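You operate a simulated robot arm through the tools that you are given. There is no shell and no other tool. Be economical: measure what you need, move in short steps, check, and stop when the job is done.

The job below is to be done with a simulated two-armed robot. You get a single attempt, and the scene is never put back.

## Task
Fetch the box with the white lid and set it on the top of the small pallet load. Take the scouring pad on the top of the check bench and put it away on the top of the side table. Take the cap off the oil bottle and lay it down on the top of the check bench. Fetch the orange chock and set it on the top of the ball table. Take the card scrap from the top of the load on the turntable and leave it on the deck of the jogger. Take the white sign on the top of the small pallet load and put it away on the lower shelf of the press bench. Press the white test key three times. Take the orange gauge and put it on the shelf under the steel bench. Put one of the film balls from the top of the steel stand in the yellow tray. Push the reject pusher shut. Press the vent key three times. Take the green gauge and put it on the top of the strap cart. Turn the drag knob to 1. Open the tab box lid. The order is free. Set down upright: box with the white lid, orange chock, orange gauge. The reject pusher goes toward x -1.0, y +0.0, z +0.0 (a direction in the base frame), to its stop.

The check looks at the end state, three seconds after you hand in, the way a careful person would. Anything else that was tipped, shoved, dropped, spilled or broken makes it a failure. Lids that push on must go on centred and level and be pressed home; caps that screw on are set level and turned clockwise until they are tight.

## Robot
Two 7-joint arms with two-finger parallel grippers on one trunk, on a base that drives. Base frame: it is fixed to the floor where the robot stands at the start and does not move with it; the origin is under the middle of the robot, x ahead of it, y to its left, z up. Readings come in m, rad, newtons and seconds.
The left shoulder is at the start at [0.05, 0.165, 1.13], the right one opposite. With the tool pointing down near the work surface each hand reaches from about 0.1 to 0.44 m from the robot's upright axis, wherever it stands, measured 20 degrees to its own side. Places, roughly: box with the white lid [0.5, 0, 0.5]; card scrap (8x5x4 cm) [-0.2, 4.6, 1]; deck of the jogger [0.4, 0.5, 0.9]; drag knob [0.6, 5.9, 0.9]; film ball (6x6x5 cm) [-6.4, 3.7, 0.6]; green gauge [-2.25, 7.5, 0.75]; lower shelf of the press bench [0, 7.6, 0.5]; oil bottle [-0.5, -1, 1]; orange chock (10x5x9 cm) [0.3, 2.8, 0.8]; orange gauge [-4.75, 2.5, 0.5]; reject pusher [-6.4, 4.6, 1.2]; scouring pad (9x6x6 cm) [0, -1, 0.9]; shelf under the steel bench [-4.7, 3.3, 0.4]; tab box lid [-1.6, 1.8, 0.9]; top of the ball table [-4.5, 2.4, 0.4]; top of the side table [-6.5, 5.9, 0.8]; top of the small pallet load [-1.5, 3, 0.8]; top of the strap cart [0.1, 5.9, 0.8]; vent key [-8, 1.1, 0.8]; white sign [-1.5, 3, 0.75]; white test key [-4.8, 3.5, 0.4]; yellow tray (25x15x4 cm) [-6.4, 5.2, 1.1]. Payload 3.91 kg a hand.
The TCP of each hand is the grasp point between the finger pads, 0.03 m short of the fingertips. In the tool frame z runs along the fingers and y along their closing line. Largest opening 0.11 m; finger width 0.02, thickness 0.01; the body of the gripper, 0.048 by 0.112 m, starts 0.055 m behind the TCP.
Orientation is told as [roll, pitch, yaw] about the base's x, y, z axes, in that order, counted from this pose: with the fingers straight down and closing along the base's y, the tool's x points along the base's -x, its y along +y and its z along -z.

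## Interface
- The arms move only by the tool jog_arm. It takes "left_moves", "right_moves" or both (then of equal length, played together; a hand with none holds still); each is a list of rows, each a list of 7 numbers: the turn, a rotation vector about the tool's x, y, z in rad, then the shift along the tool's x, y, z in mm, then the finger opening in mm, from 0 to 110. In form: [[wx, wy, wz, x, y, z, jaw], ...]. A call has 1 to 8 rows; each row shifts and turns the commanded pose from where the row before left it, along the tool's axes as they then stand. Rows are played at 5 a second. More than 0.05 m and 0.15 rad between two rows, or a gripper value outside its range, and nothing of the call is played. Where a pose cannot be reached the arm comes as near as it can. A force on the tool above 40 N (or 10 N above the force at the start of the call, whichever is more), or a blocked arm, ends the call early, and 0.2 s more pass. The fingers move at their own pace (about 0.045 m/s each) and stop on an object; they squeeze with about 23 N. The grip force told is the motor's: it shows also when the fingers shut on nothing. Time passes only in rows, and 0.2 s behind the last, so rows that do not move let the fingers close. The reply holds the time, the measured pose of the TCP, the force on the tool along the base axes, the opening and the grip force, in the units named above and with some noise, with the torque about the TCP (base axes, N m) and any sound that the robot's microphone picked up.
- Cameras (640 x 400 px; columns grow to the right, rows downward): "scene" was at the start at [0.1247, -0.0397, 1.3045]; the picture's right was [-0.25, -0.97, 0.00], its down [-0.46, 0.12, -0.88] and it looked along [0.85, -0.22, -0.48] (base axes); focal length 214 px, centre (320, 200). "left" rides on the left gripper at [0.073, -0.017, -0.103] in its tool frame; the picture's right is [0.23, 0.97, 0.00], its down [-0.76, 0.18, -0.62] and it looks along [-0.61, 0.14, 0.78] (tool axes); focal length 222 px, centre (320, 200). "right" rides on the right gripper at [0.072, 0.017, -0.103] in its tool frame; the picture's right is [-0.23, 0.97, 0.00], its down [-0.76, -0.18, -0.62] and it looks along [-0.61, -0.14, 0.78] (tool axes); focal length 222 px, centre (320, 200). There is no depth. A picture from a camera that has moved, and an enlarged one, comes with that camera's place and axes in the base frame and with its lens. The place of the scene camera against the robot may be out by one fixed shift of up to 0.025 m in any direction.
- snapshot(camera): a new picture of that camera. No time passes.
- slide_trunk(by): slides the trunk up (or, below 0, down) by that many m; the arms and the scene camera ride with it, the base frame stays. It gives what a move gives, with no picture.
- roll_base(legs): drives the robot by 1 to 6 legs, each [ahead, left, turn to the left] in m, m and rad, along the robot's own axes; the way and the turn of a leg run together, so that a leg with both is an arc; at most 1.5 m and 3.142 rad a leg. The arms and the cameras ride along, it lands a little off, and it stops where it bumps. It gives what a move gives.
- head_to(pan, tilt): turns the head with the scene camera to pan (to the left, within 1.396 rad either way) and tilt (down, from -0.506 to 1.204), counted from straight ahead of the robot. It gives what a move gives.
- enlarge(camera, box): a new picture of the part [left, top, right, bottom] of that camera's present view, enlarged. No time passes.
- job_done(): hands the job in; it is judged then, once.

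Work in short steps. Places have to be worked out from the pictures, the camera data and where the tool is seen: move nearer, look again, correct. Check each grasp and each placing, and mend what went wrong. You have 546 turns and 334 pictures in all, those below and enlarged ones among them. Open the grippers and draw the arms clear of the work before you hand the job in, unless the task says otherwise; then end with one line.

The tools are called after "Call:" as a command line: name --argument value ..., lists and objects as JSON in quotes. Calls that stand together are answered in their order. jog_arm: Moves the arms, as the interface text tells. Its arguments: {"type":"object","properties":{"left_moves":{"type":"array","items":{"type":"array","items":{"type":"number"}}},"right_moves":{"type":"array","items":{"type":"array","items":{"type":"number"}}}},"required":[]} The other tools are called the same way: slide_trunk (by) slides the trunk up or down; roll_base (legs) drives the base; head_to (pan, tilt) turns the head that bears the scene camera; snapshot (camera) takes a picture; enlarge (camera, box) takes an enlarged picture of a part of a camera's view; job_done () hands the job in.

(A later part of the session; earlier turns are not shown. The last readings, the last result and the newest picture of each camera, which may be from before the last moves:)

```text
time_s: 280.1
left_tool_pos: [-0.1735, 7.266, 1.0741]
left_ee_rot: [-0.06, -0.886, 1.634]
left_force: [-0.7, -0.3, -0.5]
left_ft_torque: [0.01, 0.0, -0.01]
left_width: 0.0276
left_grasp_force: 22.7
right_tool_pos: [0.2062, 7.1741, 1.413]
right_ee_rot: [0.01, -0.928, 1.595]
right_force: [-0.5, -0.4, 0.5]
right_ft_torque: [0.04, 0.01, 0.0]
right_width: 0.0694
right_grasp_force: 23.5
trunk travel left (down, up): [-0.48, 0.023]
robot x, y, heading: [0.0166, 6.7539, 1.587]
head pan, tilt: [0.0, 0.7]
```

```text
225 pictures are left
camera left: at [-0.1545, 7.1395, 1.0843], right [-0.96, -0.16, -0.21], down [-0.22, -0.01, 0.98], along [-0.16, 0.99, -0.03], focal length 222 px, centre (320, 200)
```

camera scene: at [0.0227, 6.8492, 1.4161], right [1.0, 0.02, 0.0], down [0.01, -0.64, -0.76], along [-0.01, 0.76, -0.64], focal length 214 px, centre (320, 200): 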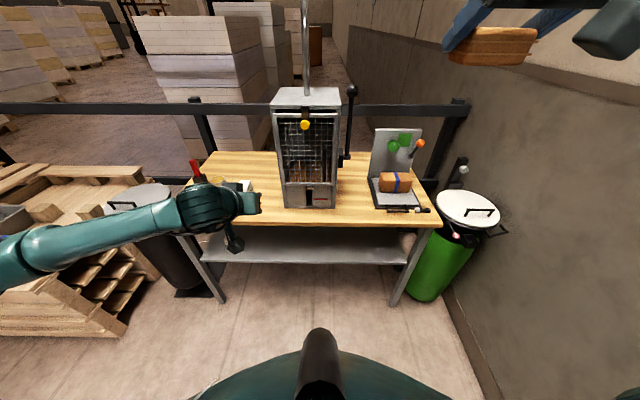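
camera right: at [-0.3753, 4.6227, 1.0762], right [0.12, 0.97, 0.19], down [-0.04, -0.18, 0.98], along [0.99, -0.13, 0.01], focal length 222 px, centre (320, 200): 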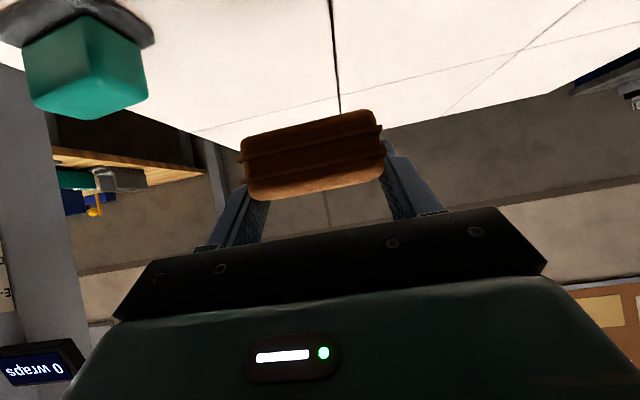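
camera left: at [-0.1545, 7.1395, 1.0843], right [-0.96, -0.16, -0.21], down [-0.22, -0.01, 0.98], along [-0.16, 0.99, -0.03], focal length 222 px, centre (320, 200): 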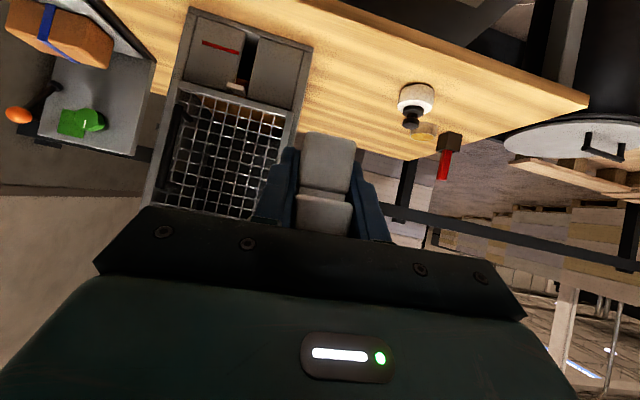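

Now lower the trunk 0.4 m (both hands stay clear of the bench edge).

Call:
slide_trunk --by -0.4

Call:
snapshot --camera "left"

```text
time_s: 283.9
left_tool_pos: [-0.1738, 7.2663, 0.6734]
left_ee_rot: [-0.062, -0.885, 1.635]
left_force: [-0.4, 0.5, -0.4]
left_ft_torque: [0.02, 0.0, -0.01]
left_width: 0.0277
left_grasp_force: 22.9
right_tool_pos: [0.2077, 7.1734, 1.0139]
right_ee_rot: [0.008, -0.929, 1.594]
right_force: [0.0, 0.0, 0.1]
right_ft_torque: [0.02, 0.01, -0.01]
right_width: 0.0691
right_grasp_force: 23.0
trunk travel left (down, up): [-0.08, 0.423]
robot x, y, heading: [0.0172, 6.7532, 1.587]
head pan, tilt: [0.0, 0.7]
```

```text
224 pictures are left
camera left: at [-0.1543, 7.1393, 0.6847], right [-0.96, -0.16, -0.21], down [-0.22, -0.01, 0.98], along [-0.16, 0.99, -0.03], focal length 222 px, centre (320, 200)
```

left: 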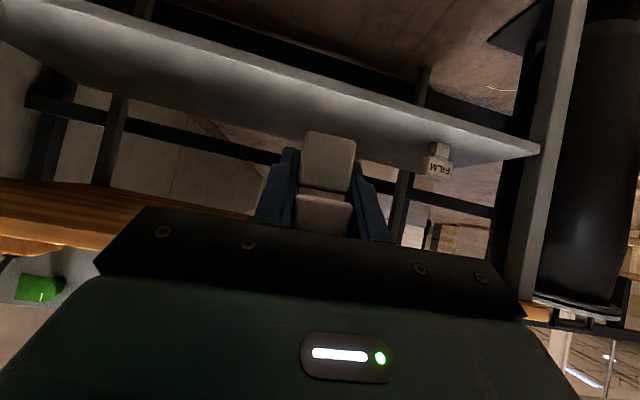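

Shelf at z≈0.49, front y≈7.47. Drive 20 cm in, extend the left hand over the shelf.

Call:
roll_base --legs '[[0.2, 0, -0.01]]'

Call:
jog_arm --left_moves '[[0, 0, 0, 0, 0, 40, 20], [0, 0, 0, 0, 0, 40, 20], [0, 0, 0, -10, 0, 25, 20]]'

Call:
snapshot --camera "left"

```text
time_s: 285.5
left_tool_pos: [-0.1699, 7.464, 0.6742]
left_ee_rot: [-0.061, -0.884, 1.622]
left_force: [0.4, 0.5, 0.2]
left_ft_torque: [-0.01, -0.02, 0.05]
left_width: 0.0279
left_grasp_force: 23.1
right_tool_pos: [0.2096, 7.368, 1.0131]
right_ee_rot: [0.008, -0.929, 1.581]
right_force: [0.3, -0.5, 0.7]
right_ft_torque: [0.0, 0.02, 0.01]
right_width: 0.069
right_grasp_force: 23.0
trunk travel left (down, up): [-0.08, 0.423]
robot x, y, heading: [0.0143, 6.9466, 1.577]
head pan, tilt: [0.0, 0.7]
```

```text
time_s: 286.3
left_tool_pos: [-0.1677, 7.5553, 0.6142]
left_ee_rot: [-0.059, -0.886, 1.622]
left_force: [-0.1, -0.2, 0.1]
left_ft_torque: [0.01, 0.01, 0.03]
left_width: 0.0276
left_grasp_force: 23.1
right_tool_pos: [0.2106, 7.3682, 1.0133]
right_ee_rot: [0.007, -0.931, 1.581]
right_force: [0.9, 0.3, 0.4]
right_ft_torque: [0.01, -0.01, 0.0]
right_width: 0.0693
right_grasp_force: 23.0
trunk travel left (down, up): [-0.08, 0.423]
robot x, y, heading: [0.0183, 6.9514, 1.579]
head pan, tilt: [0.0, 0.7]
```

```text
223 pictures are left
camera left: at [-0.1506, 7.4275, 0.6251], right [-0.97, -0.15, -0.21], down [-0.21, 0.0, 0.98], along [-0.15, 0.99, -0.03], focal length 222 px, centre (320, 200)
```

left: 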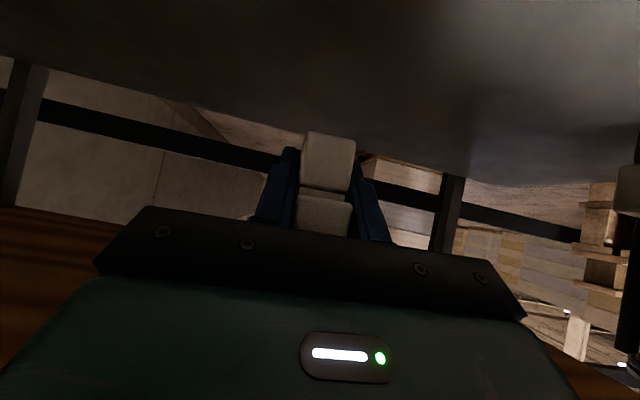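

Over the shelf. Lower gently until contact.

Call:
jog_arm --left_moves '[[0, 0, 0, 23, 0, 19, 20], [0, 0, 0, 15, 0, 12, 20]]'

Call:
jog_arm --left_moves '[[0, 0, 0, 6, 0, 5, 20], [0, 0, 0, 6, 0, 5, 20]]'

```text
time_s: 286.9
left_tool_pos: [-0.1673, 7.5538, 0.5648]
left_ee_rot: [-0.06, -0.885, 1.625]
left_force: [-0.1, -0.1, -0.7]
left_ft_torque: [-0.02, -0.03, -0.03]
left_width: 0.0274
left_grasp_force: 22.6
right_tool_pos: [0.2104, 7.3676, 1.0141]
right_ee_rot: [0.011, -0.93, 1.582]
right_force: [-1.4, 0.6, -1.4]
right_ft_torque: [-0.03, -0.03, -0.01]
right_width: 0.0691
right_grasp_force: 23.2
trunk travel left (down, up): [-0.08, 0.423]
robot x, y, heading: [0.0126, 6.9459, 1.575]
head pan, tilt: [0.0, 0.7]
```

```text
time_s: 287.5
left_tool_pos: [-0.1661, 7.5527, 0.5486]
left_ee_rot: [-0.06, -0.885, 1.622]
left_force: [-0.3, 0.6, -0.6]
left_ft_torque: [0.0, -0.02, 0.01]
left_width: 0.0276
left_grasp_force: 23.2
right_tool_pos: [0.2101, 7.367, 1.0139]
right_ee_rot: [0.009, -0.93, 1.581]
right_force: [0.7, -0.6, -1.1]
right_ft_torque: [0.0, 0.01, 0.02]
right_width: 0.0692
right_grasp_force: 23.2
trunk travel left (down, up): [-0.08, 0.423]
robot x, y, heading: [0.0133, 6.949, 1.582]
head pan, tilt: [0.0, 0.7]
```

Call:
jog_arm --left_moves '[[0, 0, 0, 4, 0, 3, 20], [0, 0, 0, 4, 0, 3, 20]]'

Call:
snapshot --camera "left"

```text
time_s: 288.1
left_tool_pos: [-0.1656, 7.5521, 0.5398]
left_ee_rot: [-0.059, -0.885, 1.622]
left_force: [0.5, -0.4, -0.4]
left_ft_torque: [-0.03, -0.03, -0.01]
left_width: 0.0275
left_grasp_force: 23.3
right_tool_pos: [0.21, 7.3685, 1.0131]
right_ee_rot: [0.008, -0.93, 1.581]
right_force: [0.6, -0.3, -0.3]
right_ft_torque: [0.01, 0.04, 0.0]
right_width: 0.0689
right_grasp_force: 22.7
trunk travel left (down, up): [-0.08, 0.423]
robot x, y, heading: [0.0186, 6.9462, 1.573]
head pan, tilt: [0.0, 0.7]
```

```text
222 pictures are left
camera left: at [-0.1479, 7.4255, 0.5505], right [-0.97, -0.15, -0.21], down [-0.21, 0.0, 0.98], along [-0.15, 0.99, -0.03], focal length 222 px, centre (320, 200)
```

left: 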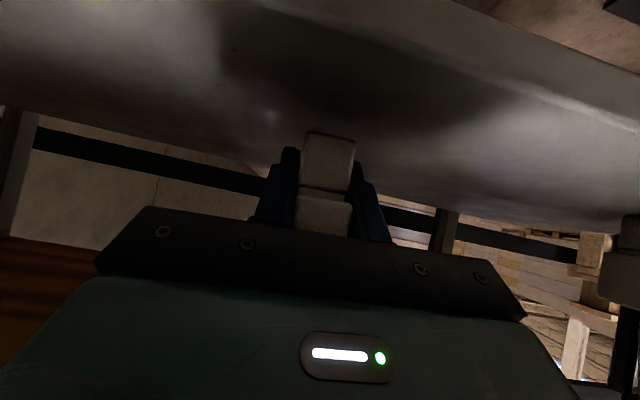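

Call:
jog_arm --left_moves '[[0, 0, 0, 6, 0, 5, 20], [0, 0, 0, 5, 0, 4, 20], [0, 0, 0, 5, 0, 4, 20]]'

Call:
jog_arm --left_moves '[[0, 0, 0, 4, 0, 3, 20], [0, 0, 0, 4, 0, 3, 20], [0, 0, 0, 4, 0, 3, 20]]'

```text
time_s: 288.9
left_tool_pos: [-0.1645, 7.5537, 0.5268]
left_ee_rot: [-0.065, -0.899, 1.629]
left_force: [-0.3, -1.8, 26.5]
left_ft_torque: [0.0, 0.39, 0.11]
left_width: 0.0277
left_grasp_force: 23.0
right_tool_pos: [0.2106, 7.3663, 1.0164]
right_ee_rot: [0.011, -0.933, 1.581]
right_force: [-0.2, -0.7, 0.6]
right_ft_torque: [0.01, 0.05, 0.0]
right_width: 0.0688
right_grasp_force: 23.8
trunk travel left (down, up): [-0.08, 0.423]
robot x, y, heading: [0.0177, 6.95, 1.577]
head pan, tilt: [0.0, 0.7]
```

```text
time_s: 289.2
left_tool_pos: [-0.1631, 7.5587, 0.5277]
left_ee_rot: [-0.067, -0.907, 1.631]
left_force: [2.5, 2.4, 11.3]
left_ft_torque: [-0.07, 0.09, 0.01]
left_width: 0.0276
left_grasp_force: 23.2
right_tool_pos: [0.2096, 7.3678, 1.0139]
right_ee_rot: [0.011, -0.93, 1.58]
right_force: [-0.1, -0.1, -0.9]
right_ft_torque: [-0.01, -0.01, 0.03]
right_width: 0.0692
right_grasp_force: 23.1
trunk travel left (down, up): [-0.08, 0.423]
robot x, y, heading: [0.0168, 6.9471, 1.574]
head pan, tilt: [0.0, 0.7]
stopped in row 1 (left hand): the force on the tool passed its limit (the readings are from after the stop); the commanded pose is now the measured one
```

Contact. Ease, release, and withdraw along the tool.

Call:
jog_arm --left_moves '[[0, 0, 0, -1, 0, -1, 20], [0, 0, 0, 0, 0, 0, 60], [0, 0, 0, 0, 0, 0, 70], [0, 0, 0, -8, 0, -10, 70], [0, 0, 0, 0, 0, -45, 70], [0, 0, 0, 0, 0, -45, 70]]'

Call:
snapshot --camera "left"

```text
time_s: 290.6
left_tool_pos: [-0.1674, 7.4802, 0.591]
left_ee_rot: [-0.06, -0.899, 1.631]
left_force: [-1.0, 0.3, 0.6]
left_ft_torque: [-0.01, 0.0, 0.0]
left_width: 0.07
left_grasp_force: 0.0
right_tool_pos: [0.2092, 7.3682, 1.0139]
right_ee_rot: [0.008, -0.931, 1.582]
right_force: [0.3, -0.5, 0.1]
right_ft_torque: [0.02, 0.02, -0.02]
right_width: 0.0691
right_grasp_force: 22.8
trunk travel left (down, up): [-0.08, 0.423]
robot x, y, heading: [0.0175, 6.9484, 1.576]
head pan, tilt: [0.0, 0.7]
```

```text
221 pictures are left
camera left: at [-0.1491, 7.3538, 0.601], right [-0.96, -0.15, -0.22], down [-0.22, -0.02, 0.98], along [-0.15, 0.99, -0.02], focal length 222 px, centre (320, 200)
```

left: 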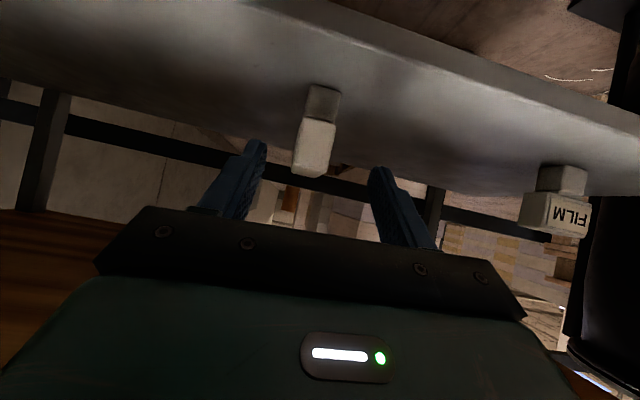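

Sign stands on the shelf. Back out, raise, and sidestep left to the crate to find the green gauge.

Call:
roll_base --legs '[[-0.2, 0, 0]]'

Call:
slide_trunk --by 0.38

Call:
roll_base --legs '[[0, 1.0, 0], [0, 1.0, 0]]'

Call:
snapshot --camera "scene"

```text
time_s: 292.2
left_tool_pos: [-0.1653, 7.2817, 0.5918]
left_ee_rot: [-0.065, -0.898, 1.628]
left_force: [-0.3, -0.2, 0.1]
left_ft_torque: [-0.02, 0.01, -0.02]
left_width: 0.0701
left_grasp_force: 0.1
right_tool_pos: [0.2117, 7.1668, 1.0138]
right_ee_rot: [0.009, -0.93, 1.579]
right_force: [0.2, -0.2, -1.3]
right_ft_torque: [-0.02, 0.02, -0.01]
right_width: 0.069
right_grasp_force: 22.6
trunk travel left (down, up): [-0.08, 0.423]
robot x, y, heading: [0.0138, 6.7497, 1.575]
head pan, tilt: [0.0, 0.7]
```

```text
time_s: 295.9
left_tool_pos: [-0.1652, 7.2809, 0.9709]
left_ee_rot: [-0.065, -0.899, 1.629]
left_force: [-0.7, 0.4, -0.1]
left_ft_torque: [0.01, 0.02, -0.01]
left_width: 0.0703
left_grasp_force: 0.0
right_tool_pos: [0.2114, 7.1683, 1.3937]
right_ee_rot: [0.009, -0.928, 1.58]
right_force: [-0.4, -0.2, -0.2]
right_ft_torque: [0.0, 0.01, -0.01]
right_width: 0.0692
right_grasp_force: 22.8
trunk travel left (down, up): [-0.46, 0.043]
robot x, y, heading: [0.0135, 6.7492, 1.574]
head pan, tilt: [0.0, 0.7]
```

```text
time_s: 305.8
left_tool_pos: [-2.1534, 7.262, 0.9723]
left_ee_rot: [-0.064, -0.897, 1.634]
left_force: [-0.2, 0.2, -0.5]
left_ft_torque: [0.01, 0.0, -0.02]
left_width: 0.0698
left_grasp_force: 0.2
right_tool_pos: [-1.7763, 7.1523, 1.3934]
right_ee_rot: [0.009, -0.928, 1.585]
right_force: [-0.9, -0.2, -0.4]
right_ft_torque: [-0.06, 0.01, 0.01]
right_width: 0.069
right_grasp_force: 23.4
trunk travel left (down, up): [-0.46, 0.043]
robot x, y, heading: [-1.9688, 6.7346, 1.581]
head pan, tilt: [0.0, 0.7]
```

```text
220 pictures are left
camera scene: at [-1.9633, 6.8285, 1.3961], right [1.0, 0.01, 0.0], down [0.01, -0.64, -0.76], along [-0.01, 0.76, -0.64], focal length 214 px, centre (320, 200)
```

scene: 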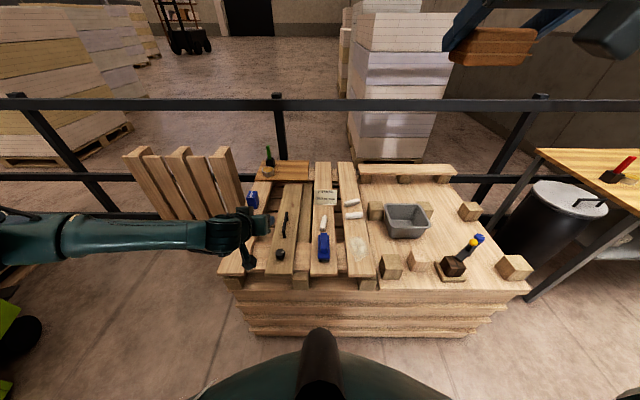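

The left hand hides the spot; raise it and look again.

Call:
jog_arm --left_moves '[[0, 0, 0, -10, 30, -30, 70], [0, 0, 0, -10, 30, -30, 70], [0, 0, 0, -10, 30, -30, 70], [0, 0, 0, -10, 30, -30, 70]]'

Call:
enlarge --camera "scene" --box '[200, 130, 400, 290]'

```text
time_s: 306.8
left_tool_pos: [-2.2757, 7.1918, 1.0709]
left_ee_rot: [-0.064, -0.901, 1.63]
left_force: [-0.1, -1.0, 0.4]
left_ft_torque: [-0.01, -0.01, 0.04]
left_width: 0.07
left_grasp_force: 0.2
right_tool_pos: [-1.7769, 7.1488, 1.3944]
right_ee_rot: [0.008, -0.929, 1.585]
right_force: [0.5, -0.4, 0.2]
right_ft_torque: [0.01, 0.01, -0.04]
right_width: 0.0692
right_grasp_force: 23.1
trunk travel left (down, up): [-0.46, 0.043]
robot x, y, heading: [-1.9711, 6.7321, 1.58]
head pan, tilt: [0.0, 0.7]
```

```text
2.50 times, centred on (300, 210) of scene
camera zoom: at [-1.9632, 6.8277, 1.3961], right [1.0, 0.01, 0.0], down [0.01, -0.64, -0.77], along [-0.01, 0.77, -0.64], focal length 536 px, centre (370, 175)
```

zoom: 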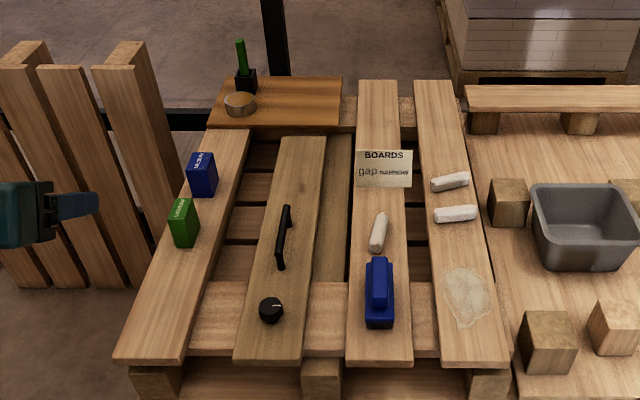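

The green block is at about (−2.29,7.48). Line up: sidestep 13 cm left, bring the hand in, lower the trunk.

Call:
roll_base --legs '[[0, 0.12, -0.01]]'

Call:
jog_arm --left_moves '[[0, 0, 0, -10, -36, 12, 90], [0, 0, 0, -10, -36, 12, 90], [0, 0, 0, -10, -36, 12, 90]]'

Call:
slide_trunk --by -0.26

Call:
snapshot --camera "left"

```text
time_s: 308.1
left_tool_pos: [-2.392, 7.1972, 1.07]
left_ee_rot: [-0.063, -0.898, 1.624]
left_force: [-0.9, -0.2, -0.4]
left_ft_torque: [0.0, -0.01, -0.02]
left_width: 0.0701
left_grasp_force: 0.1
right_tool_pos: [-1.8924, 7.1494, 1.3934]
right_ee_rot: [0.009, -0.927, 1.575]
right_force: [-0.5, 0.2, -0.7]
right_ft_torque: [-0.02, 0.0, -0.04]
right_width: 0.069
right_grasp_force: 22.6
trunk travel left (down, up): [-0.46, 0.043]
robot x, y, heading: [-2.0881, 6.7287, 1.569]
head pan, tilt: [0.0, 0.7]
```

```text
time_s: 308.9
left_tool_pos: [-2.2813, 7.2449, 1.075]
left_ee_rot: [-0.062, -0.899, 1.623]
left_force: [-0.8, 0.1, -0.6]
left_ft_torque: [-0.03, 0.03, -0.02]
left_width: 0.0901
left_grasp_force: 0.1
right_tool_pos: [-1.8907, 7.1509, 1.3926]
right_ee_rot: [0.012, -0.928, 1.573]
right_force: [0.5, 1.3, -2.1]
right_ft_torque: [-0.01, 0.05, 0.0]
right_width: 0.0694
right_grasp_force: 23.2
trunk travel left (down, up): [-0.46, 0.043]
robot x, y, heading: [-2.0894, 6.7297, 1.574]
head pan, tilt: [0.0, 0.7]
```

```text
time_s: 311.5
left_tool_pos: [-2.284, 7.2435, 0.8162]
left_ee_rot: [-0.064, -0.9, 1.624]
left_force: [0.4, 0.0, 0.8]
left_ft_torque: [0.01, -0.01, -0.03]
left_width: 0.0903
left_grasp_force: 0.0
right_tool_pos: [-1.8912, 7.1506, 1.1333]
right_ee_rot: [0.011, -0.928, 1.573]
right_force: [0.2, 0.5, -0.6]
right_ft_torque: [0.0, 0.02, 0.02]
right_width: 0.069
right_grasp_force: 23.2
trunk travel left (down, up): [-0.2, 0.303]
robot x, y, heading: [-2.0885, 6.7339, 1.567]
head pan, tilt: [0.0, 0.7]
```

```text
218 pictures are left
camera left: at [-2.2654, 7.1168, 0.8249], right [-0.97, -0.14, -0.22], down [-0.22, -0.02, 0.98], along [-0.14, 0.99, -0.02], focal length 222 px, centre (320, 200)
```

left: 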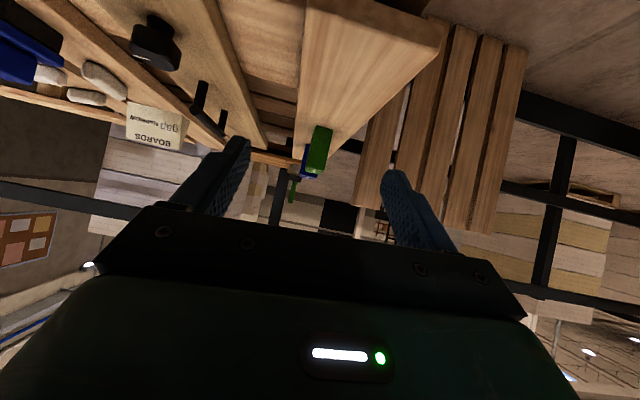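

Block z 0.70–0.775, x≈−2.298. Drive 16 cm in and move the hand onto it.

Call:
roll_base --legs '[[0.16, 0.01, 0]]'

Call:
jog_arm --left_moves '[[0, 0, 0, 10, 2, 30, 90], [0, 0, 0, 3, 2, 30, 90]]'

Call:
snapshot --camera "left"

```text
time_s: 312.9
left_tool_pos: [-2.2921, 7.4028, 0.8158]
left_ee_rot: [-0.067, -0.9, 1.624]
left_force: [0.4, -0.4, -0.4]
left_ft_torque: [0.01, -0.02, -0.02]
left_width: 0.0898
left_grasp_force: 0.0
right_tool_pos: [-1.901, 7.3087, 1.1324]
right_ee_rot: [0.01, -0.928, 1.575]
right_force: [-0.2, 0.8, 0.0]
right_ft_torque: [0.0, 0.0, 0.02]
right_width: 0.069
right_grasp_force: 23.1
trunk travel left (down, up): [-0.2, 0.303]
robot x, y, heading: [-2.0969, 6.8881, 1.576]
head pan, tilt: [0.0, 0.7]
```

```text
time_s: 313.5
left_tool_pos: [-2.2947, 7.443, 0.767]
left_ee_rot: [-0.064, -0.9, 1.624]
left_force: [0.6, 0.3, -0.1]
left_ft_torque: [-0.01, 0.0, 0.0]
left_width: 0.09
left_grasp_force: 0.1
right_tool_pos: [-1.9027, 7.3076, 1.1335]
right_ee_rot: [0.01, -0.929, 1.575]
right_force: [-0.2, 0.2, -0.3]
right_ft_torque: [0.02, 0.01, -0.03]
right_width: 0.0693
right_grasp_force: 23.2
trunk travel left (down, up): [-0.2, 0.303]
robot x, y, heading: [-2.0994, 6.8905, 1.575]
head pan, tilt: [0.0, 0.7]
```

```text
217 pictures are left
camera left: at [-2.278, 7.3162, 0.7771], right [-0.97, -0.14, -0.22], down [-0.22, -0.02, 0.98], along [-0.14, 0.99, -0.02], focal length 222 px, centre (320, 200)
```

left: 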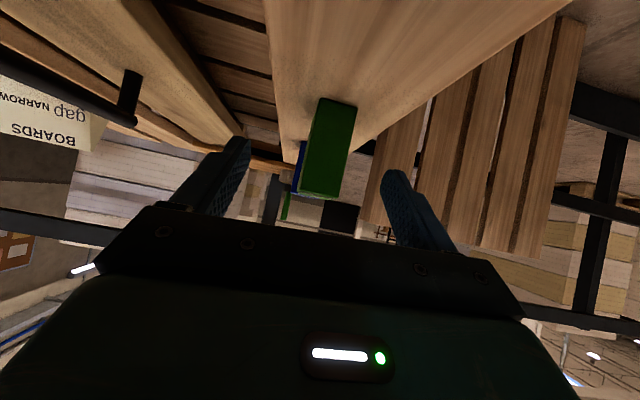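

Call:
jog_arm --left_moves '[[0, 0, 0, -3, 0, 24, 90], [0, 0, 0, -3, 0, 22, 90], [0, 0, 0, 0, 0, 0, 20], [0, 0, 0, 0, 0, 0, 20], [0, 0, 0, 0, 0, 0, 20], [0, 0, 0, 0, 0, 0, 20], [0, 0, 0, -16, 0, -12, 20], [0, 0, 0, -31, 0, -25, 20]]'

Call:
jog_arm --left_moves '[[0, 0, 0, -31, 0, -25, 20], [0, 0, 0, -31, 0, -25, 20], [0, 0, 0, -31, 0, -25, 20]]'

Call:
snapshot --camera "left"

```text
time_s: 315.3
left_tool_pos: [-2.2973, 7.4796, 0.8022]
left_ee_rot: [-0.062, -0.9, 1.625]
left_force: [0.8, 0.7, -0.5]
left_ft_torque: [0.04, 0.02, 0.01]
left_width: 0.0294
left_grasp_force: 22.7
right_tool_pos: [-1.902, 7.3086, 1.1339]
right_ee_rot: [0.01, -0.929, 1.575]
right_force: [-0.2, -0.2, -0.9]
right_ft_torque: [0.0, -0.01, -0.01]
right_width: 0.069
right_grasp_force: 22.8
trunk travel left (down, up): [-0.2, 0.303]
robot x, y, heading: [-2.0991, 6.8898, 1.565]
head pan, tilt: [0.0, 0.7]
```

```text
time_s: 316.1
left_tool_pos: [-2.3004, 7.4798, 0.9237]
left_ee_rot: [-0.065, -0.897, 1.625]
left_force: [-1.4, -0.5, 0.4]
left_ft_torque: [-0.01, 0.0, 0.0]
left_width: 0.0293
left_grasp_force: 23.0
right_tool_pos: [-1.9015, 7.3084, 1.1329]
right_ee_rot: [0.011, -0.932, 1.576]
right_force: [-0.2, -0.3, -0.4]
right_ft_torque: [-0.03, 0.0, -0.01]
right_width: 0.069
right_grasp_force: 23.3
trunk travel left (down, up): [-0.2, 0.303]
robot x, y, heading: [-2.1027, 6.8872, 1.575]
head pan, tilt: [0.0, 0.7]
```

```text
216 pictures are left
camera left: at [-2.2829, 7.3531, 0.9337], right [-0.97, -0.14, -0.22], down [-0.22, -0.01, 0.98], along [-0.14, 0.99, -0.02], focal length 222 px, centre (320, 200)
```

left: 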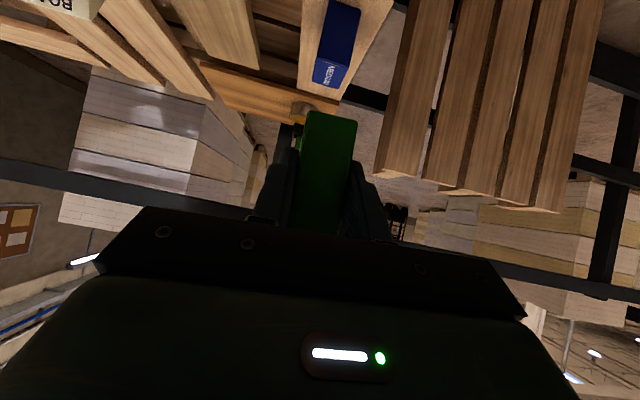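

Green gauge held. Back off, raise trunk, go right and face the strap cart.

Call:
roll_base --legs '[[-0.12, 0, 0]]'

Call:
slide_trunk --by 0.28

Call:
roll_base --legs '[[0, -1.0, 0], [-0.55, -0.0, 0], [0, 0, -1.57]]'

Call:
snapshot --camera "scene"

```text
time_s: 317.4
left_tool_pos: [-2.2991, 7.3605, 0.9227]
left_ee_rot: [-0.064, -0.9, 1.624]
left_force: [-0.1, 0.5, -1.1]
left_ft_torque: [0.0, -0.01, -0.01]
left_width: 0.0296
left_grasp_force: 22.9
right_tool_pos: [-1.9023, 7.188, 1.1341]
right_ee_rot: [0.01, -0.929, 1.574]
right_force: [-0.4, -0.4, 0.2]
right_ft_torque: [0.0, -0.02, 0.04]
right_width: 0.0692
right_grasp_force: 22.9
trunk travel left (down, up): [-0.2, 0.303]
robot x, y, heading: [-2.0981, 6.7692, 1.566]
head pan, tilt: [0.0, 0.7]
```

```text
time_s: 320.2
left_tool_pos: [-2.2998, 7.3614, 1.2039]
left_ee_rot: [-0.064, -0.9, 1.621]
left_force: [-0.6, 0.3, -0.7]
left_ft_torque: [-0.01, 0.01, -0.01]
left_width: 0.0295
left_grasp_force: 22.7
right_tool_pos: [-1.9014, 7.1882, 1.414]
right_ee_rot: [0.009, -0.928, 1.573]
right_force: [0.1, 0.2, -0.3]
right_ft_torque: [-0.01, 0.02, -0.02]
right_width: 0.069
right_grasp_force: 23.2
trunk travel left (down, up): [-0.48, 0.023]
robot x, y, heading: [-2.1007, 6.7733, 1.57]
head pan, tilt: [0.0, 0.7]
```

```text
time_s: 332.1
left_tool_pos: [-0.5049, 6.4041, 1.2042]
left_ee_rot: [-0.065, -0.9, 0.039]
left_force: [0.7, -0.1, -0.1]
left_ft_torque: [-0.03, 0.02, -0.01]
left_width: 0.0294
left_grasp_force: 23.3
right_tool_pos: [-0.6829, 6.0077, 1.4128]
right_ee_rot: [0.012, -0.93, -0.011]
right_force: [-0.1, -0.2, -0.5]
right_ft_torque: [-0.02, -0.04, 0.03]
right_width: 0.0692
right_grasp_force: 23.4
trunk travel left (down, up): [-0.48, 0.023]
robot x, y, heading: [-1.0961, 6.2087, -0.011]
head pan, tilt: [0.0, 0.7]
```

```text
215 pictures are left
camera scene: at [-0.9766, 6.1915, 1.4161], right [-0.01, -1.0, 0.0], down [-0.64, 0.01, -0.76], along [0.76, -0.01, -0.64], focal length 214 px, centre (320, 200)
```

scene: 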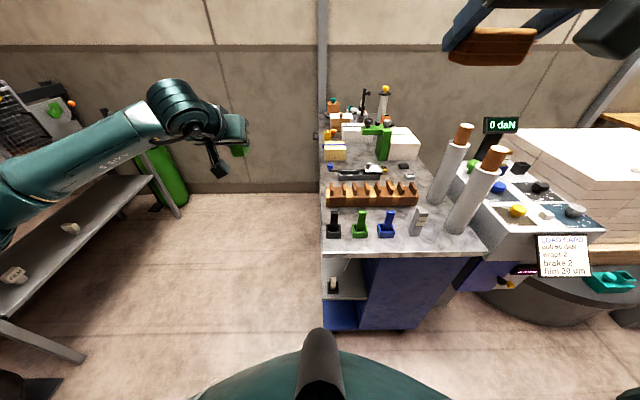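

Call:
enlarge --camera "scene" --box '[300, 80, 520, 270]'

```text
2.11 times, centred on (410, 175) of scene
camera zoom: at [-0.9766, 6.1915, 1.4161], right [-0.01, -1.0, 0.0], down [-0.64, 0.01, -0.76], along [0.76, -0.01, -0.64], focal length 452 px, centre (130, 253)
```

zoom: 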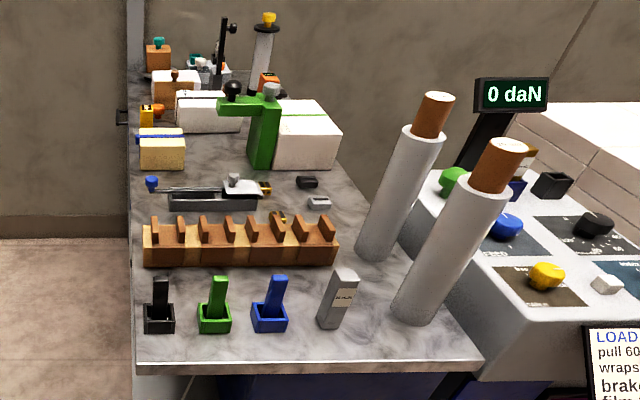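

Free patch on the cart top lies around (0.15,5.97), best reached from the north side. Drive around and face −y.

Call:
roll_base --legs '[[0, 0.56, 0.01], [1.06, 0, 0], [0, 0, -1.57]]'

Call:
snapshot --camera "scene"

```text
time_s: 344.2
left_tool_pos: [0.1875, 6.1749, 1.2036]
left_ee_rot: [-0.065, -0.898, -1.517]
left_force: [0.3, 0.3, -0.4]
left_ft_torque: [0.02, 0.0, -0.01]
left_width: 0.0294
left_grasp_force: 22.9
right_tool_pos: [-0.2118, 6.3463, 1.4143]
right_ee_rot: [0.011, -0.93, -1.566]
right_force: [0.0, 0.3, -0.6]
right_ft_torque: [0.0, 0.0, 0.03]
right_width: 0.0689
right_grasp_force: 23.4
trunk travel left (down, up): [-0.48, 0.023]
robot x, y, heading: [-0.0132, 6.7638, -1.57]
head pan, tilt: [0.0, 0.7]
```

```text
213 pictures are left
camera scene: at [-0.0071, 6.6334, 1.4161], right [-1.0, 0.0, 0.0], down [0.0, 0.64, -0.76], along [0.0, -0.76, -0.64], focal length 214 px, centre (320, 200)
```

scene: 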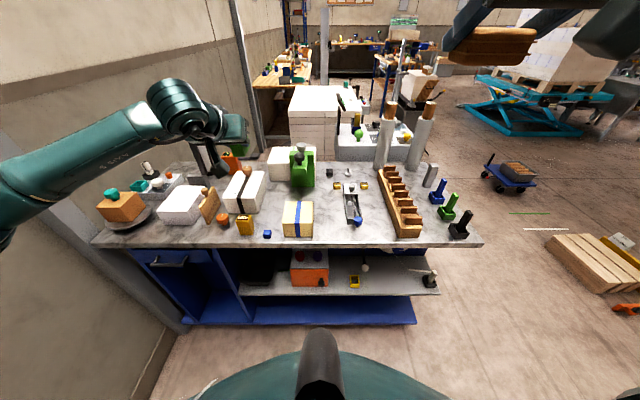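

There's an 11 cm gap between the striped box and the stapler around x≈−0.04. Align the left hand with it.

Call:
roll_base --legs '[[0.05, -0.225, 0]]'

Call:
slide_trunk --by -0.18

Call:
snapshot --camera "left"

Call:
snapshot --camera "scene"

```text
time_s: 346.0
left_tool_pos: [-0.0371, 6.1257, 1.2044]
left_ee_rot: [-0.062, -0.897, -1.517]
left_force: [0.3, 0.8, -0.4]
left_ft_torque: [0.03, -0.04, 0.01]
left_width: 0.0297
left_grasp_force: 23.1
right_tool_pos: [-0.4349, 6.2964, 1.4137]
right_ee_rot: [0.01, -0.931, -1.566]
right_force: [0.3, -0.9, -0.7]
right_ft_torque: [0.02, -0.04, 0.03]
right_width: 0.0689
right_grasp_force: 23.1
trunk travel left (down, up): [-0.48, 0.023]
robot x, y, heading: [-0.2393, 6.716, -1.573]
head pan, tilt: [0.0, 0.7]
```

```text
time_s: 348.0
left_tool_pos: [-0.0357, 6.1247, 1.0236]
left_ee_rot: [-0.063, -0.901, -1.517]
left_force: [0.8, 0.0, -0.3]
left_ft_torque: [0.02, 0.02, -0.05]
left_width: 0.0295
left_grasp_force: 23.0
right_tool_pos: [-0.4349, 6.297, 1.234]
right_ee_rot: [0.009, -0.932, -1.566]
right_force: [-0.3, -0.3, -0.4]
right_ft_torque: [0.03, 0.02, 0.0]
right_width: 0.0691
right_grasp_force: 22.6
trunk travel left (down, up): [-0.3, 0.203]
robot x, y, heading: [-0.2361, 6.7168, -1.572]
head pan, tilt: [0.0, 0.7]
```

```text
212 pictures are left
camera left: at [-0.0532, 6.2506, 1.0333], right [0.97, 0.15, -0.22], down [0.22, 0.02, 0.98], along [0.15, -0.99, -0.02], focal length 222 px, centre (320, 200)
```

left: 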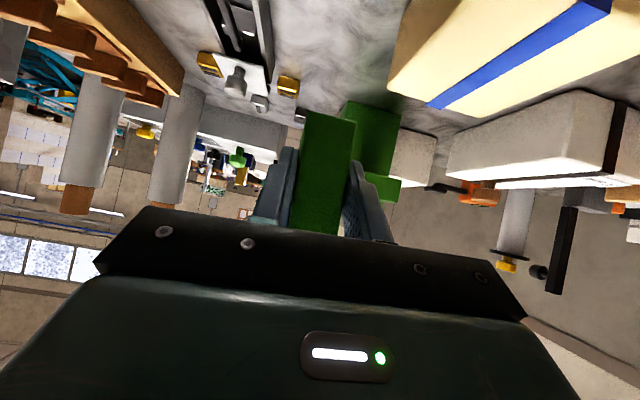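

```text
211 pictures are left
camera scene: at [-0.2311, 6.5845, 1.2361], right [-1.0, 0.0, 0.0], down [0.0, 0.64, -0.76], along [0.0, -0.76, -0.64], focal length 214 px, centre (320, 200)
```

scene: 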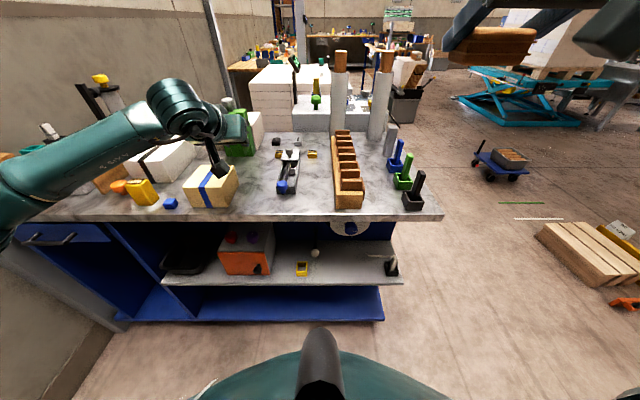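

Gap is x −0.125…0.04; the hand is centred. Advance and lower to ~0.92, then feel down.

Call:
jog_arm --left_moves '[[0, 0, 0, 12, -2, 41, 20], [0, 0, 0, 12, -2, 41, 20], [0, 0, 0, 10, -1, 38, 20]]'

Call:
jog_arm --left_moves '[[0, 0, 0, 4, 0, 3, 20], [0, 0, 0, 4, 0, 3, 20], [0, 0, 0, 4, 0, 3, 20], [0, 0, 0, 4, 0, 3, 20]]'

Call:
snapshot --camera "left"

```text
time_s: 348.8
left_tool_pos: [-0.0475, 6.0535, 0.9228]
left_ee_rot: [-0.063, -0.9, -1.517]
left_force: [-0.6, -0.2, -0.4]
left_ft_torque: [0.06, -0.01, 0.02]
left_width: 0.0293
left_grasp_force: 23.3
right_tool_pos: [-0.4344, 6.295, 1.2343]
right_ee_rot: [0.011, -0.929, -1.565]
right_force: [-0.8, -0.3, -0.4]
right_ft_torque: [-0.02, -0.02, 0.03]
right_width: 0.0693
right_grasp_force: 22.8
trunk travel left (down, up): [-0.3, 0.203]
robot x, y, heading: [-0.2386, 6.7186, -1.57]
head pan, tilt: [0.0, 0.7]
```

```text
time_s: 349.8
left_tool_pos: [-0.046, 6.0525, 0.9039]
left_ee_rot: [-0.066, -0.899, -1.517]
left_force: [0.2, 0.5, -0.8]
left_ft_torque: [-0.03, -0.03, 0.0]
left_width: 0.0293
left_grasp_force: 23.2
right_tool_pos: [-0.4362, 6.297, 1.2337]
right_ee_rot: [0.008, -0.931, -1.566]
right_force: [0.2, 0.7, 1.1]
right_ft_torque: [-0.02, 0.03, -0.01]
right_width: 0.0692
right_grasp_force: 23.1
trunk travel left (down, up): [-0.3, 0.203]
robot x, y, heading: [-0.2348, 6.7149, -1.569]
head pan, tilt: [0.0, 0.7]
```

```text
210 pictures are left
camera left: at [-0.0631, 6.1785, 0.9128], right [0.97, 0.15, -0.22], down [0.22, 0.02, 0.98], along [0.15, -0.99, -0.02], focal length 222 px, centre (320, 200)
```

left: 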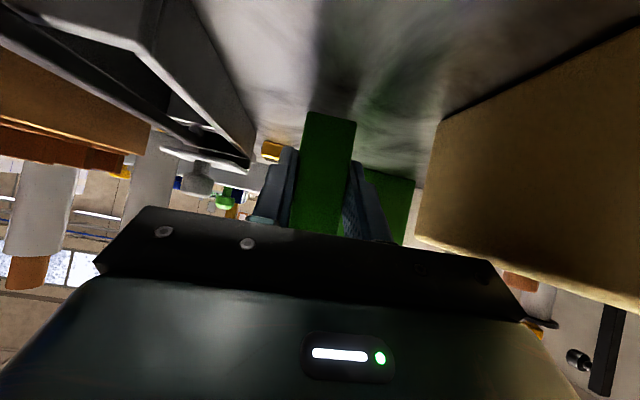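

Call:
jog_arm --left_moves '[[0, 0, 0, 4, 0, 3, 20], [0, 0, 0, 4, 0, 3, 20], [0, 0, 0, 4, 0, 3, 20]]'

Call:
jog_arm --left_moves '[[0, 0, 0, 4, 0, 3, 20], [0, 0, 0, 4, 0, 3, 20], [0, 0, 0, 4, 0, 3, 20]]'

```text
time_s: 350.6
left_tool_pos: [-0.0479, 6.0531, 0.8926]
left_ee_rot: [-0.068, -0.907, -1.515]
left_force: [0.9, 1.1, 14.3]
left_ft_torque: [0.08, -0.27, 0.0]
left_width: 0.0295
left_grasp_force: 22.8
right_tool_pos: [-0.4353, 6.2979, 1.2342]
right_ee_rot: [0.01, -0.93, -1.567]
right_force: [0.2, 0.0, 0.0]
right_ft_torque: [-0.01, -0.01, 0.01]
right_width: 0.069
right_grasp_force: 23.1
trunk travel left (down, up): [-0.3, 0.203]
robot x, y, heading: [-0.2389, 6.7167, -1.572]
head pan, tilt: [0.0, 0.7]
```

```text
time_s: 351.4
left_tool_pos: [-0.0478, 6.0531, 0.878]
left_ee_rot: [-0.065, -0.907, -1.513]
left_force: [4.2, -0.7, 19.9]
left_ft_torque: [-0.23, -0.41, 0.09]
left_width: 0.0299
left_grasp_force: 22.8
right_tool_pos: [-0.4355, 6.2978, 1.234]
right_ee_rot: [0.011, -0.933, -1.566]
right_force: [-0.6, 0.4, 0.3]
right_ft_torque: [0.0, 0.0, 0.01]
right_width: 0.0689
right_grasp_force: 23.5
trunk travel left (down, up): [-0.3, 0.203]
robot x, y, heading: [-0.2354, 6.7149, -1.573]
head pan, tilt: [0.0, 0.7]
```

Contact made (it slid slightly in grip). Ease and release, then withdraw up.

Call:
jog_arm --left_moves '[[0, 0, 0, -2, 0, -2, 20], [0, 0, 0, 0, 0, 0, 48], [0, 0, 0, 0, 0, 0, 48], [0, 0, 0, -10, 0, -12, 48], [0, 0, 0, -20, 0, -35, 48], [0, 0, 0, -20, 0, -40, 48]]'

Call:
snapshot --camera "left"

```text
time_s: 352.8
left_tool_pos: [-0.0423, 6.0929, 0.9693]
left_ee_rot: [-0.062, -0.898, -1.517]
left_force: [0.7, 1.4, -0.7]
left_ft_torque: [0.01, 0.03, 0.01]
left_width: 0.0481
left_grasp_force: 0.0
right_tool_pos: [-0.4335, 6.2961, 1.2332]
right_ee_rot: [0.009, -0.932, -1.566]
right_force: [0.3, -0.9, -0.3]
right_ft_torque: [-0.04, -0.03, 0.01]
right_width: 0.0691
right_grasp_force: 23.0
trunk travel left (down, up): [-0.3, 0.203]
robot x, y, heading: [-0.2406, 6.7136, -1.572]
head pan, tilt: [0.0, 0.7]
```

```text
209 pictures are left
camera left: at [-0.0599, 6.2178, 0.9789], right [0.97, 0.15, -0.22], down [0.22, 0.01, 0.98], along [0.15, -0.99, -0.02], focal length 222 px, centre (320, 200)
```

left: 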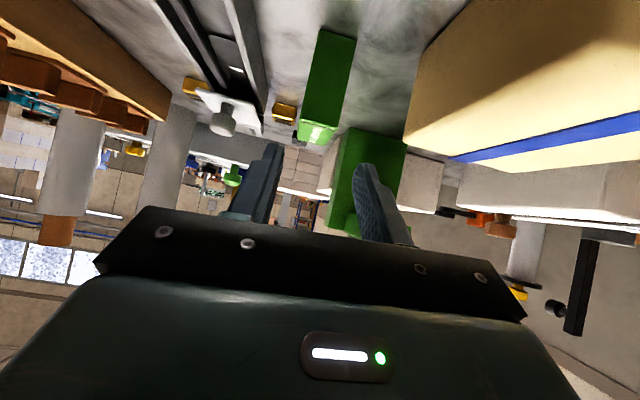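

Green gauge stands on the cart. Now find the drag knob near (0.6,5.9): back a bit, step left, and look.

Call:
roll_base --legs '[[-0.1, 0.4, 0]]'

Call:
jog_arm --left_moves '[[0, 0, 0, -35, 0, -20, 40], [0, 0, 0, -35, 0, -20, 40], [0, 0, 0, -35, 0, -20, 40], [0, 0, 0, -35, 0, -20, 40]]'

Call:
slide_trunk --by 0.2

Call:
head_to --pan 0.3 --tilt 0.7

Call:
snapshot --camera "scene"

```text
time_s: 355.3
left_tool_pos: [0.3593, 6.1954, 0.9707]
left_ee_rot: [-0.064, -0.902, -1.514]
left_force: [0.0, -0.2, -0.4]
left_ft_torque: [0.0, -0.02, -0.05]
left_width: 0.0478
left_grasp_force: 0.2
right_tool_pos: [-0.032, 6.3994, 1.2347]
right_ee_rot: [0.008, -0.929, -1.56]
right_force: [-0.3, 0.0, 0.1]
right_ft_torque: [0.01, 0.0, 0.02]
right_width: 0.0689
right_grasp_force: 22.6
trunk travel left (down, up): [-0.3, 0.203]
robot x, y, heading: [0.1634, 6.82, -1.567]
head pan, tilt: [0.0, 0.7]
```

```text
time_s: 356.3
left_tool_pos: [0.3641, 6.1717, 1.1281]
left_ee_rot: [-0.064, -0.899, -1.513]
left_force: [-0.3, -0.6, -0.1]
left_ft_torque: [0.0, -0.01, -0.01]
left_width: 0.0403
left_grasp_force: 0.1
right_tool_pos: [-0.0343, 6.3979, 1.2339]
right_ee_rot: [0.01, -0.93, -1.562]
right_force: [-0.4, 0.4, -0.1]
right_ft_torque: [-0.02, -0.01, -0.03]
right_width: 0.0691
right_grasp_force: 23.3
trunk travel left (down, up): [-0.3, 0.203]
robot x, y, heading: [0.1605, 6.8178, -1.571]
head pan, tilt: [0.0, 0.7]
```

```text
time_s: 358.5
left_tool_pos: [0.3646, 6.1711, 1.3287]
left_ee_rot: [-0.066, -0.899, -1.512]
left_force: [-0.9, 0.0, 0.5]
left_ft_torque: [-0.01, 0.0, 0.02]
left_width: 0.0402
left_grasp_force: 0.1
right_tool_pos: [-0.0327, 6.3989, 1.4329]
right_ee_rot: [0.012, -0.932, -1.561]
right_force: [-0.2, 0.0, -0.2]
right_ft_torque: [0.02, -0.01, 0.04]
right_width: 0.0692
right_grasp_force: 23.3
trunk travel left (down, up): [-0.5, 0.003]
robot x, y, heading: [0.1625, 6.822, -1.567]
head pan, tilt: [0.0, 0.7]
```

```text
time_s: 359.3
left_tool_pos: [0.3654, 6.1716, 1.3281]
left_ee_rot: [-0.064, -0.898, -1.512]
left_force: [0.7, -0.5, -0.3]
left_ft_torque: [-0.01, -0.01, 0.04]
left_width: 0.0397
left_grasp_force: 0.1
right_tool_pos: [-0.0326, 6.398, 1.4339]
right_ee_rot: [0.01, -0.93, -1.561]
right_force: [0.9, 0.5, 0.3]
right_ft_torque: [0.02, 0.0, -0.01]
right_width: 0.0692
right_grasp_force: 23.6
trunk travel left (down, up): [-0.5, 0.003]
robot x, y, heading: [0.1639, 6.8185, -1.566]
head pan, tilt: [0.3, 0.7]
```

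```text
208 pictures are left
camera scene: at [0.1939, 6.6911, 1.4361], right [-0.95, -0.3, 0.0], down [-0.19, 0.61, -0.76], along [0.23, -0.73, -0.64], focal length 214 px, centre (320, 200)
```

scene: 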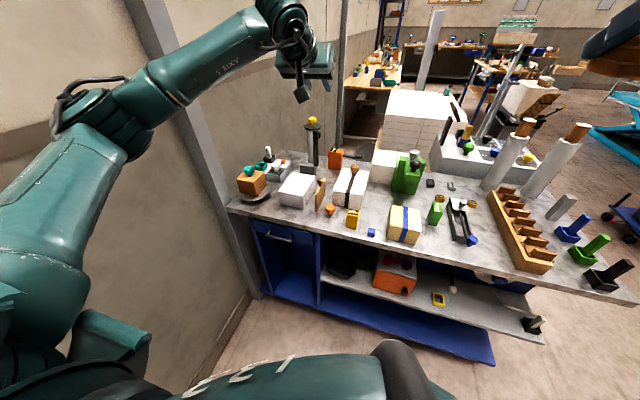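

Call:
enlarge --camera "scene" --box '[220, 100, 400, 240]'

```text
2.86 times, centred on (310, 170) of scene
camera zoom: at [0.1939, 6.6911, 1.4361], right [-0.95, -0.3, 0.0], down [-0.19, 0.61, -0.76], along [0.23, -0.73, -0.64], focal length 613 px, centre (349, 286)
```

zoom: 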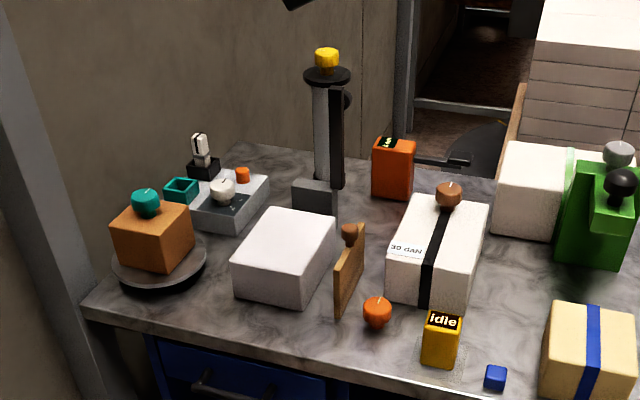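

Call:
enlarge --camera "scene" --box '[268, 143, 318, 178]'

```text
11.43 times, centred on (293, 160) of scene
camera zoom: at [0.1939, 6.6911, 1.4361], right [-0.95, -0.3, 0.0], down [-0.19, 0.61, -0.76], along [0.23, -0.73, -0.64], focal length 2451 px, centre (629, 651)
```

zoom: 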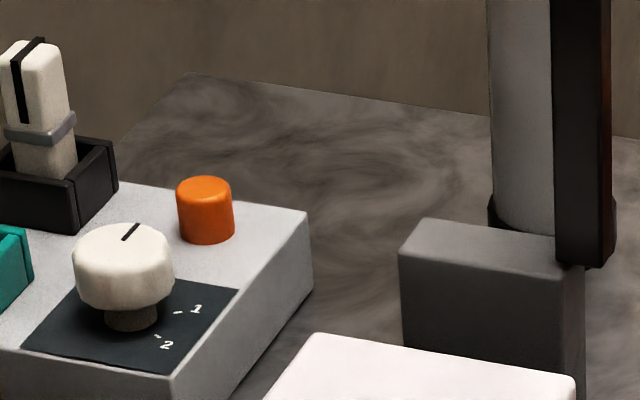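

The drag knob is the ivory one on the grey block near (0.665,5.90); its line points at 0 now and "1" is ~58° clockwise from above. Approach carefully with the left hand (wall on that side).

Call:
roll_base --legs '[[0.2, 0.14, 0.17]]'

Call:
head_to --pan 0.9 --tilt 0.5

Call:
snapshot --camera "scene"

Call:
snapshot --camera "left"

```text
time_s: 361.1
left_tool_pos: [0.6308, 6.0275, 1.3291]
left_ee_rot: [-0.065, -0.899, -1.339]
left_force: [0.6, -0.7, -0.8]
left_ft_torque: [-0.02, 0.06, 0.01]
left_width: 0.0401
left_grasp_force: 0.0
right_tool_pos: [0.1999, 6.1837, 1.4331]
right_ee_rot: [0.009, -0.928, -1.388]
right_force: [0.4, -1.5, -0.3]
right_ft_torque: [0.01, 0.02, -0.01]
right_width: 0.0692
right_grasp_force: 22.8
trunk travel left (down, up): [-0.5, 0.003]
robot x, y, heading: [0.3224, 6.6276, -1.396]
head pan, tilt: [0.3, 0.7]
```

```text
time_s: 362.1
left_tool_pos: [0.631, 6.0288, 1.3288]
left_ee_rot: [-0.065, -0.899, -1.339]
left_force: [0.6, 0.0, 0.8]
left_ft_torque: [0.02, 0.03, -0.01]
left_width: 0.0402
left_grasp_force: 0.1
right_tool_pos: [0.1992, 6.1828, 1.433]
right_ee_rot: [0.01, -0.93, -1.387]
right_force: [0.0, -0.4, -0.6]
right_ft_torque: [-0.01, -0.04, -0.01]
right_width: 0.0692
right_grasp_force: 22.9
trunk travel left (down, up): [-0.5, 0.003]
robot x, y, heading: [0.3184, 6.6327, -1.389]
head pan, tilt: [0.901, 0.499]
```

```text
205 pictures are left
camera scene: at [0.4114, 6.5419, 1.4537], right [-0.47, -0.88, 0.0], down [-0.42, 0.23, -0.88], along [0.77, -0.42, -0.48], focal length 214 px, centre (320, 200)
```

scene: 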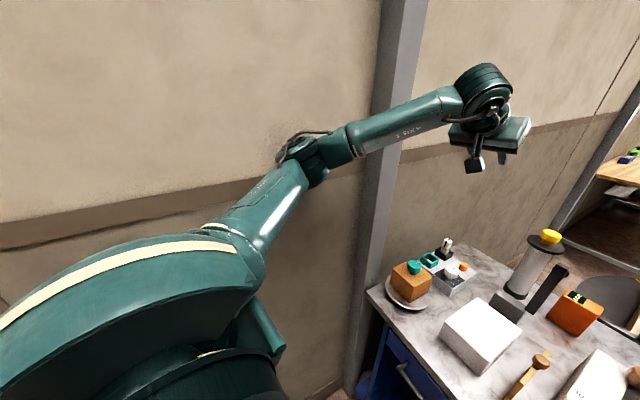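

```text
204 pictures are left
camera left: at [0.592, 6.1488, 1.3379], right [0.92, 0.31, -0.22], down [0.21, 0.05, 0.98], along [0.32, -0.95, -0.02], focal length 222 px, centre (320, 200)
```

left: 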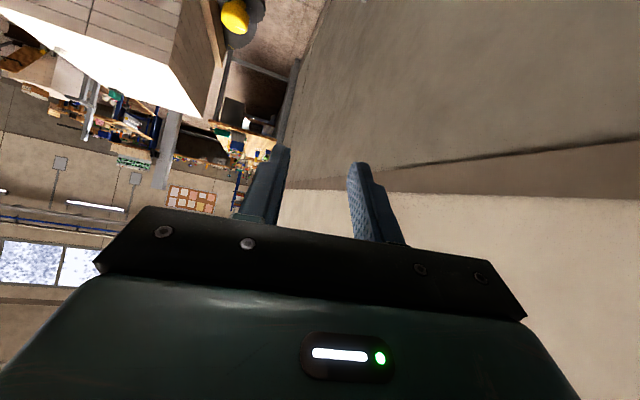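

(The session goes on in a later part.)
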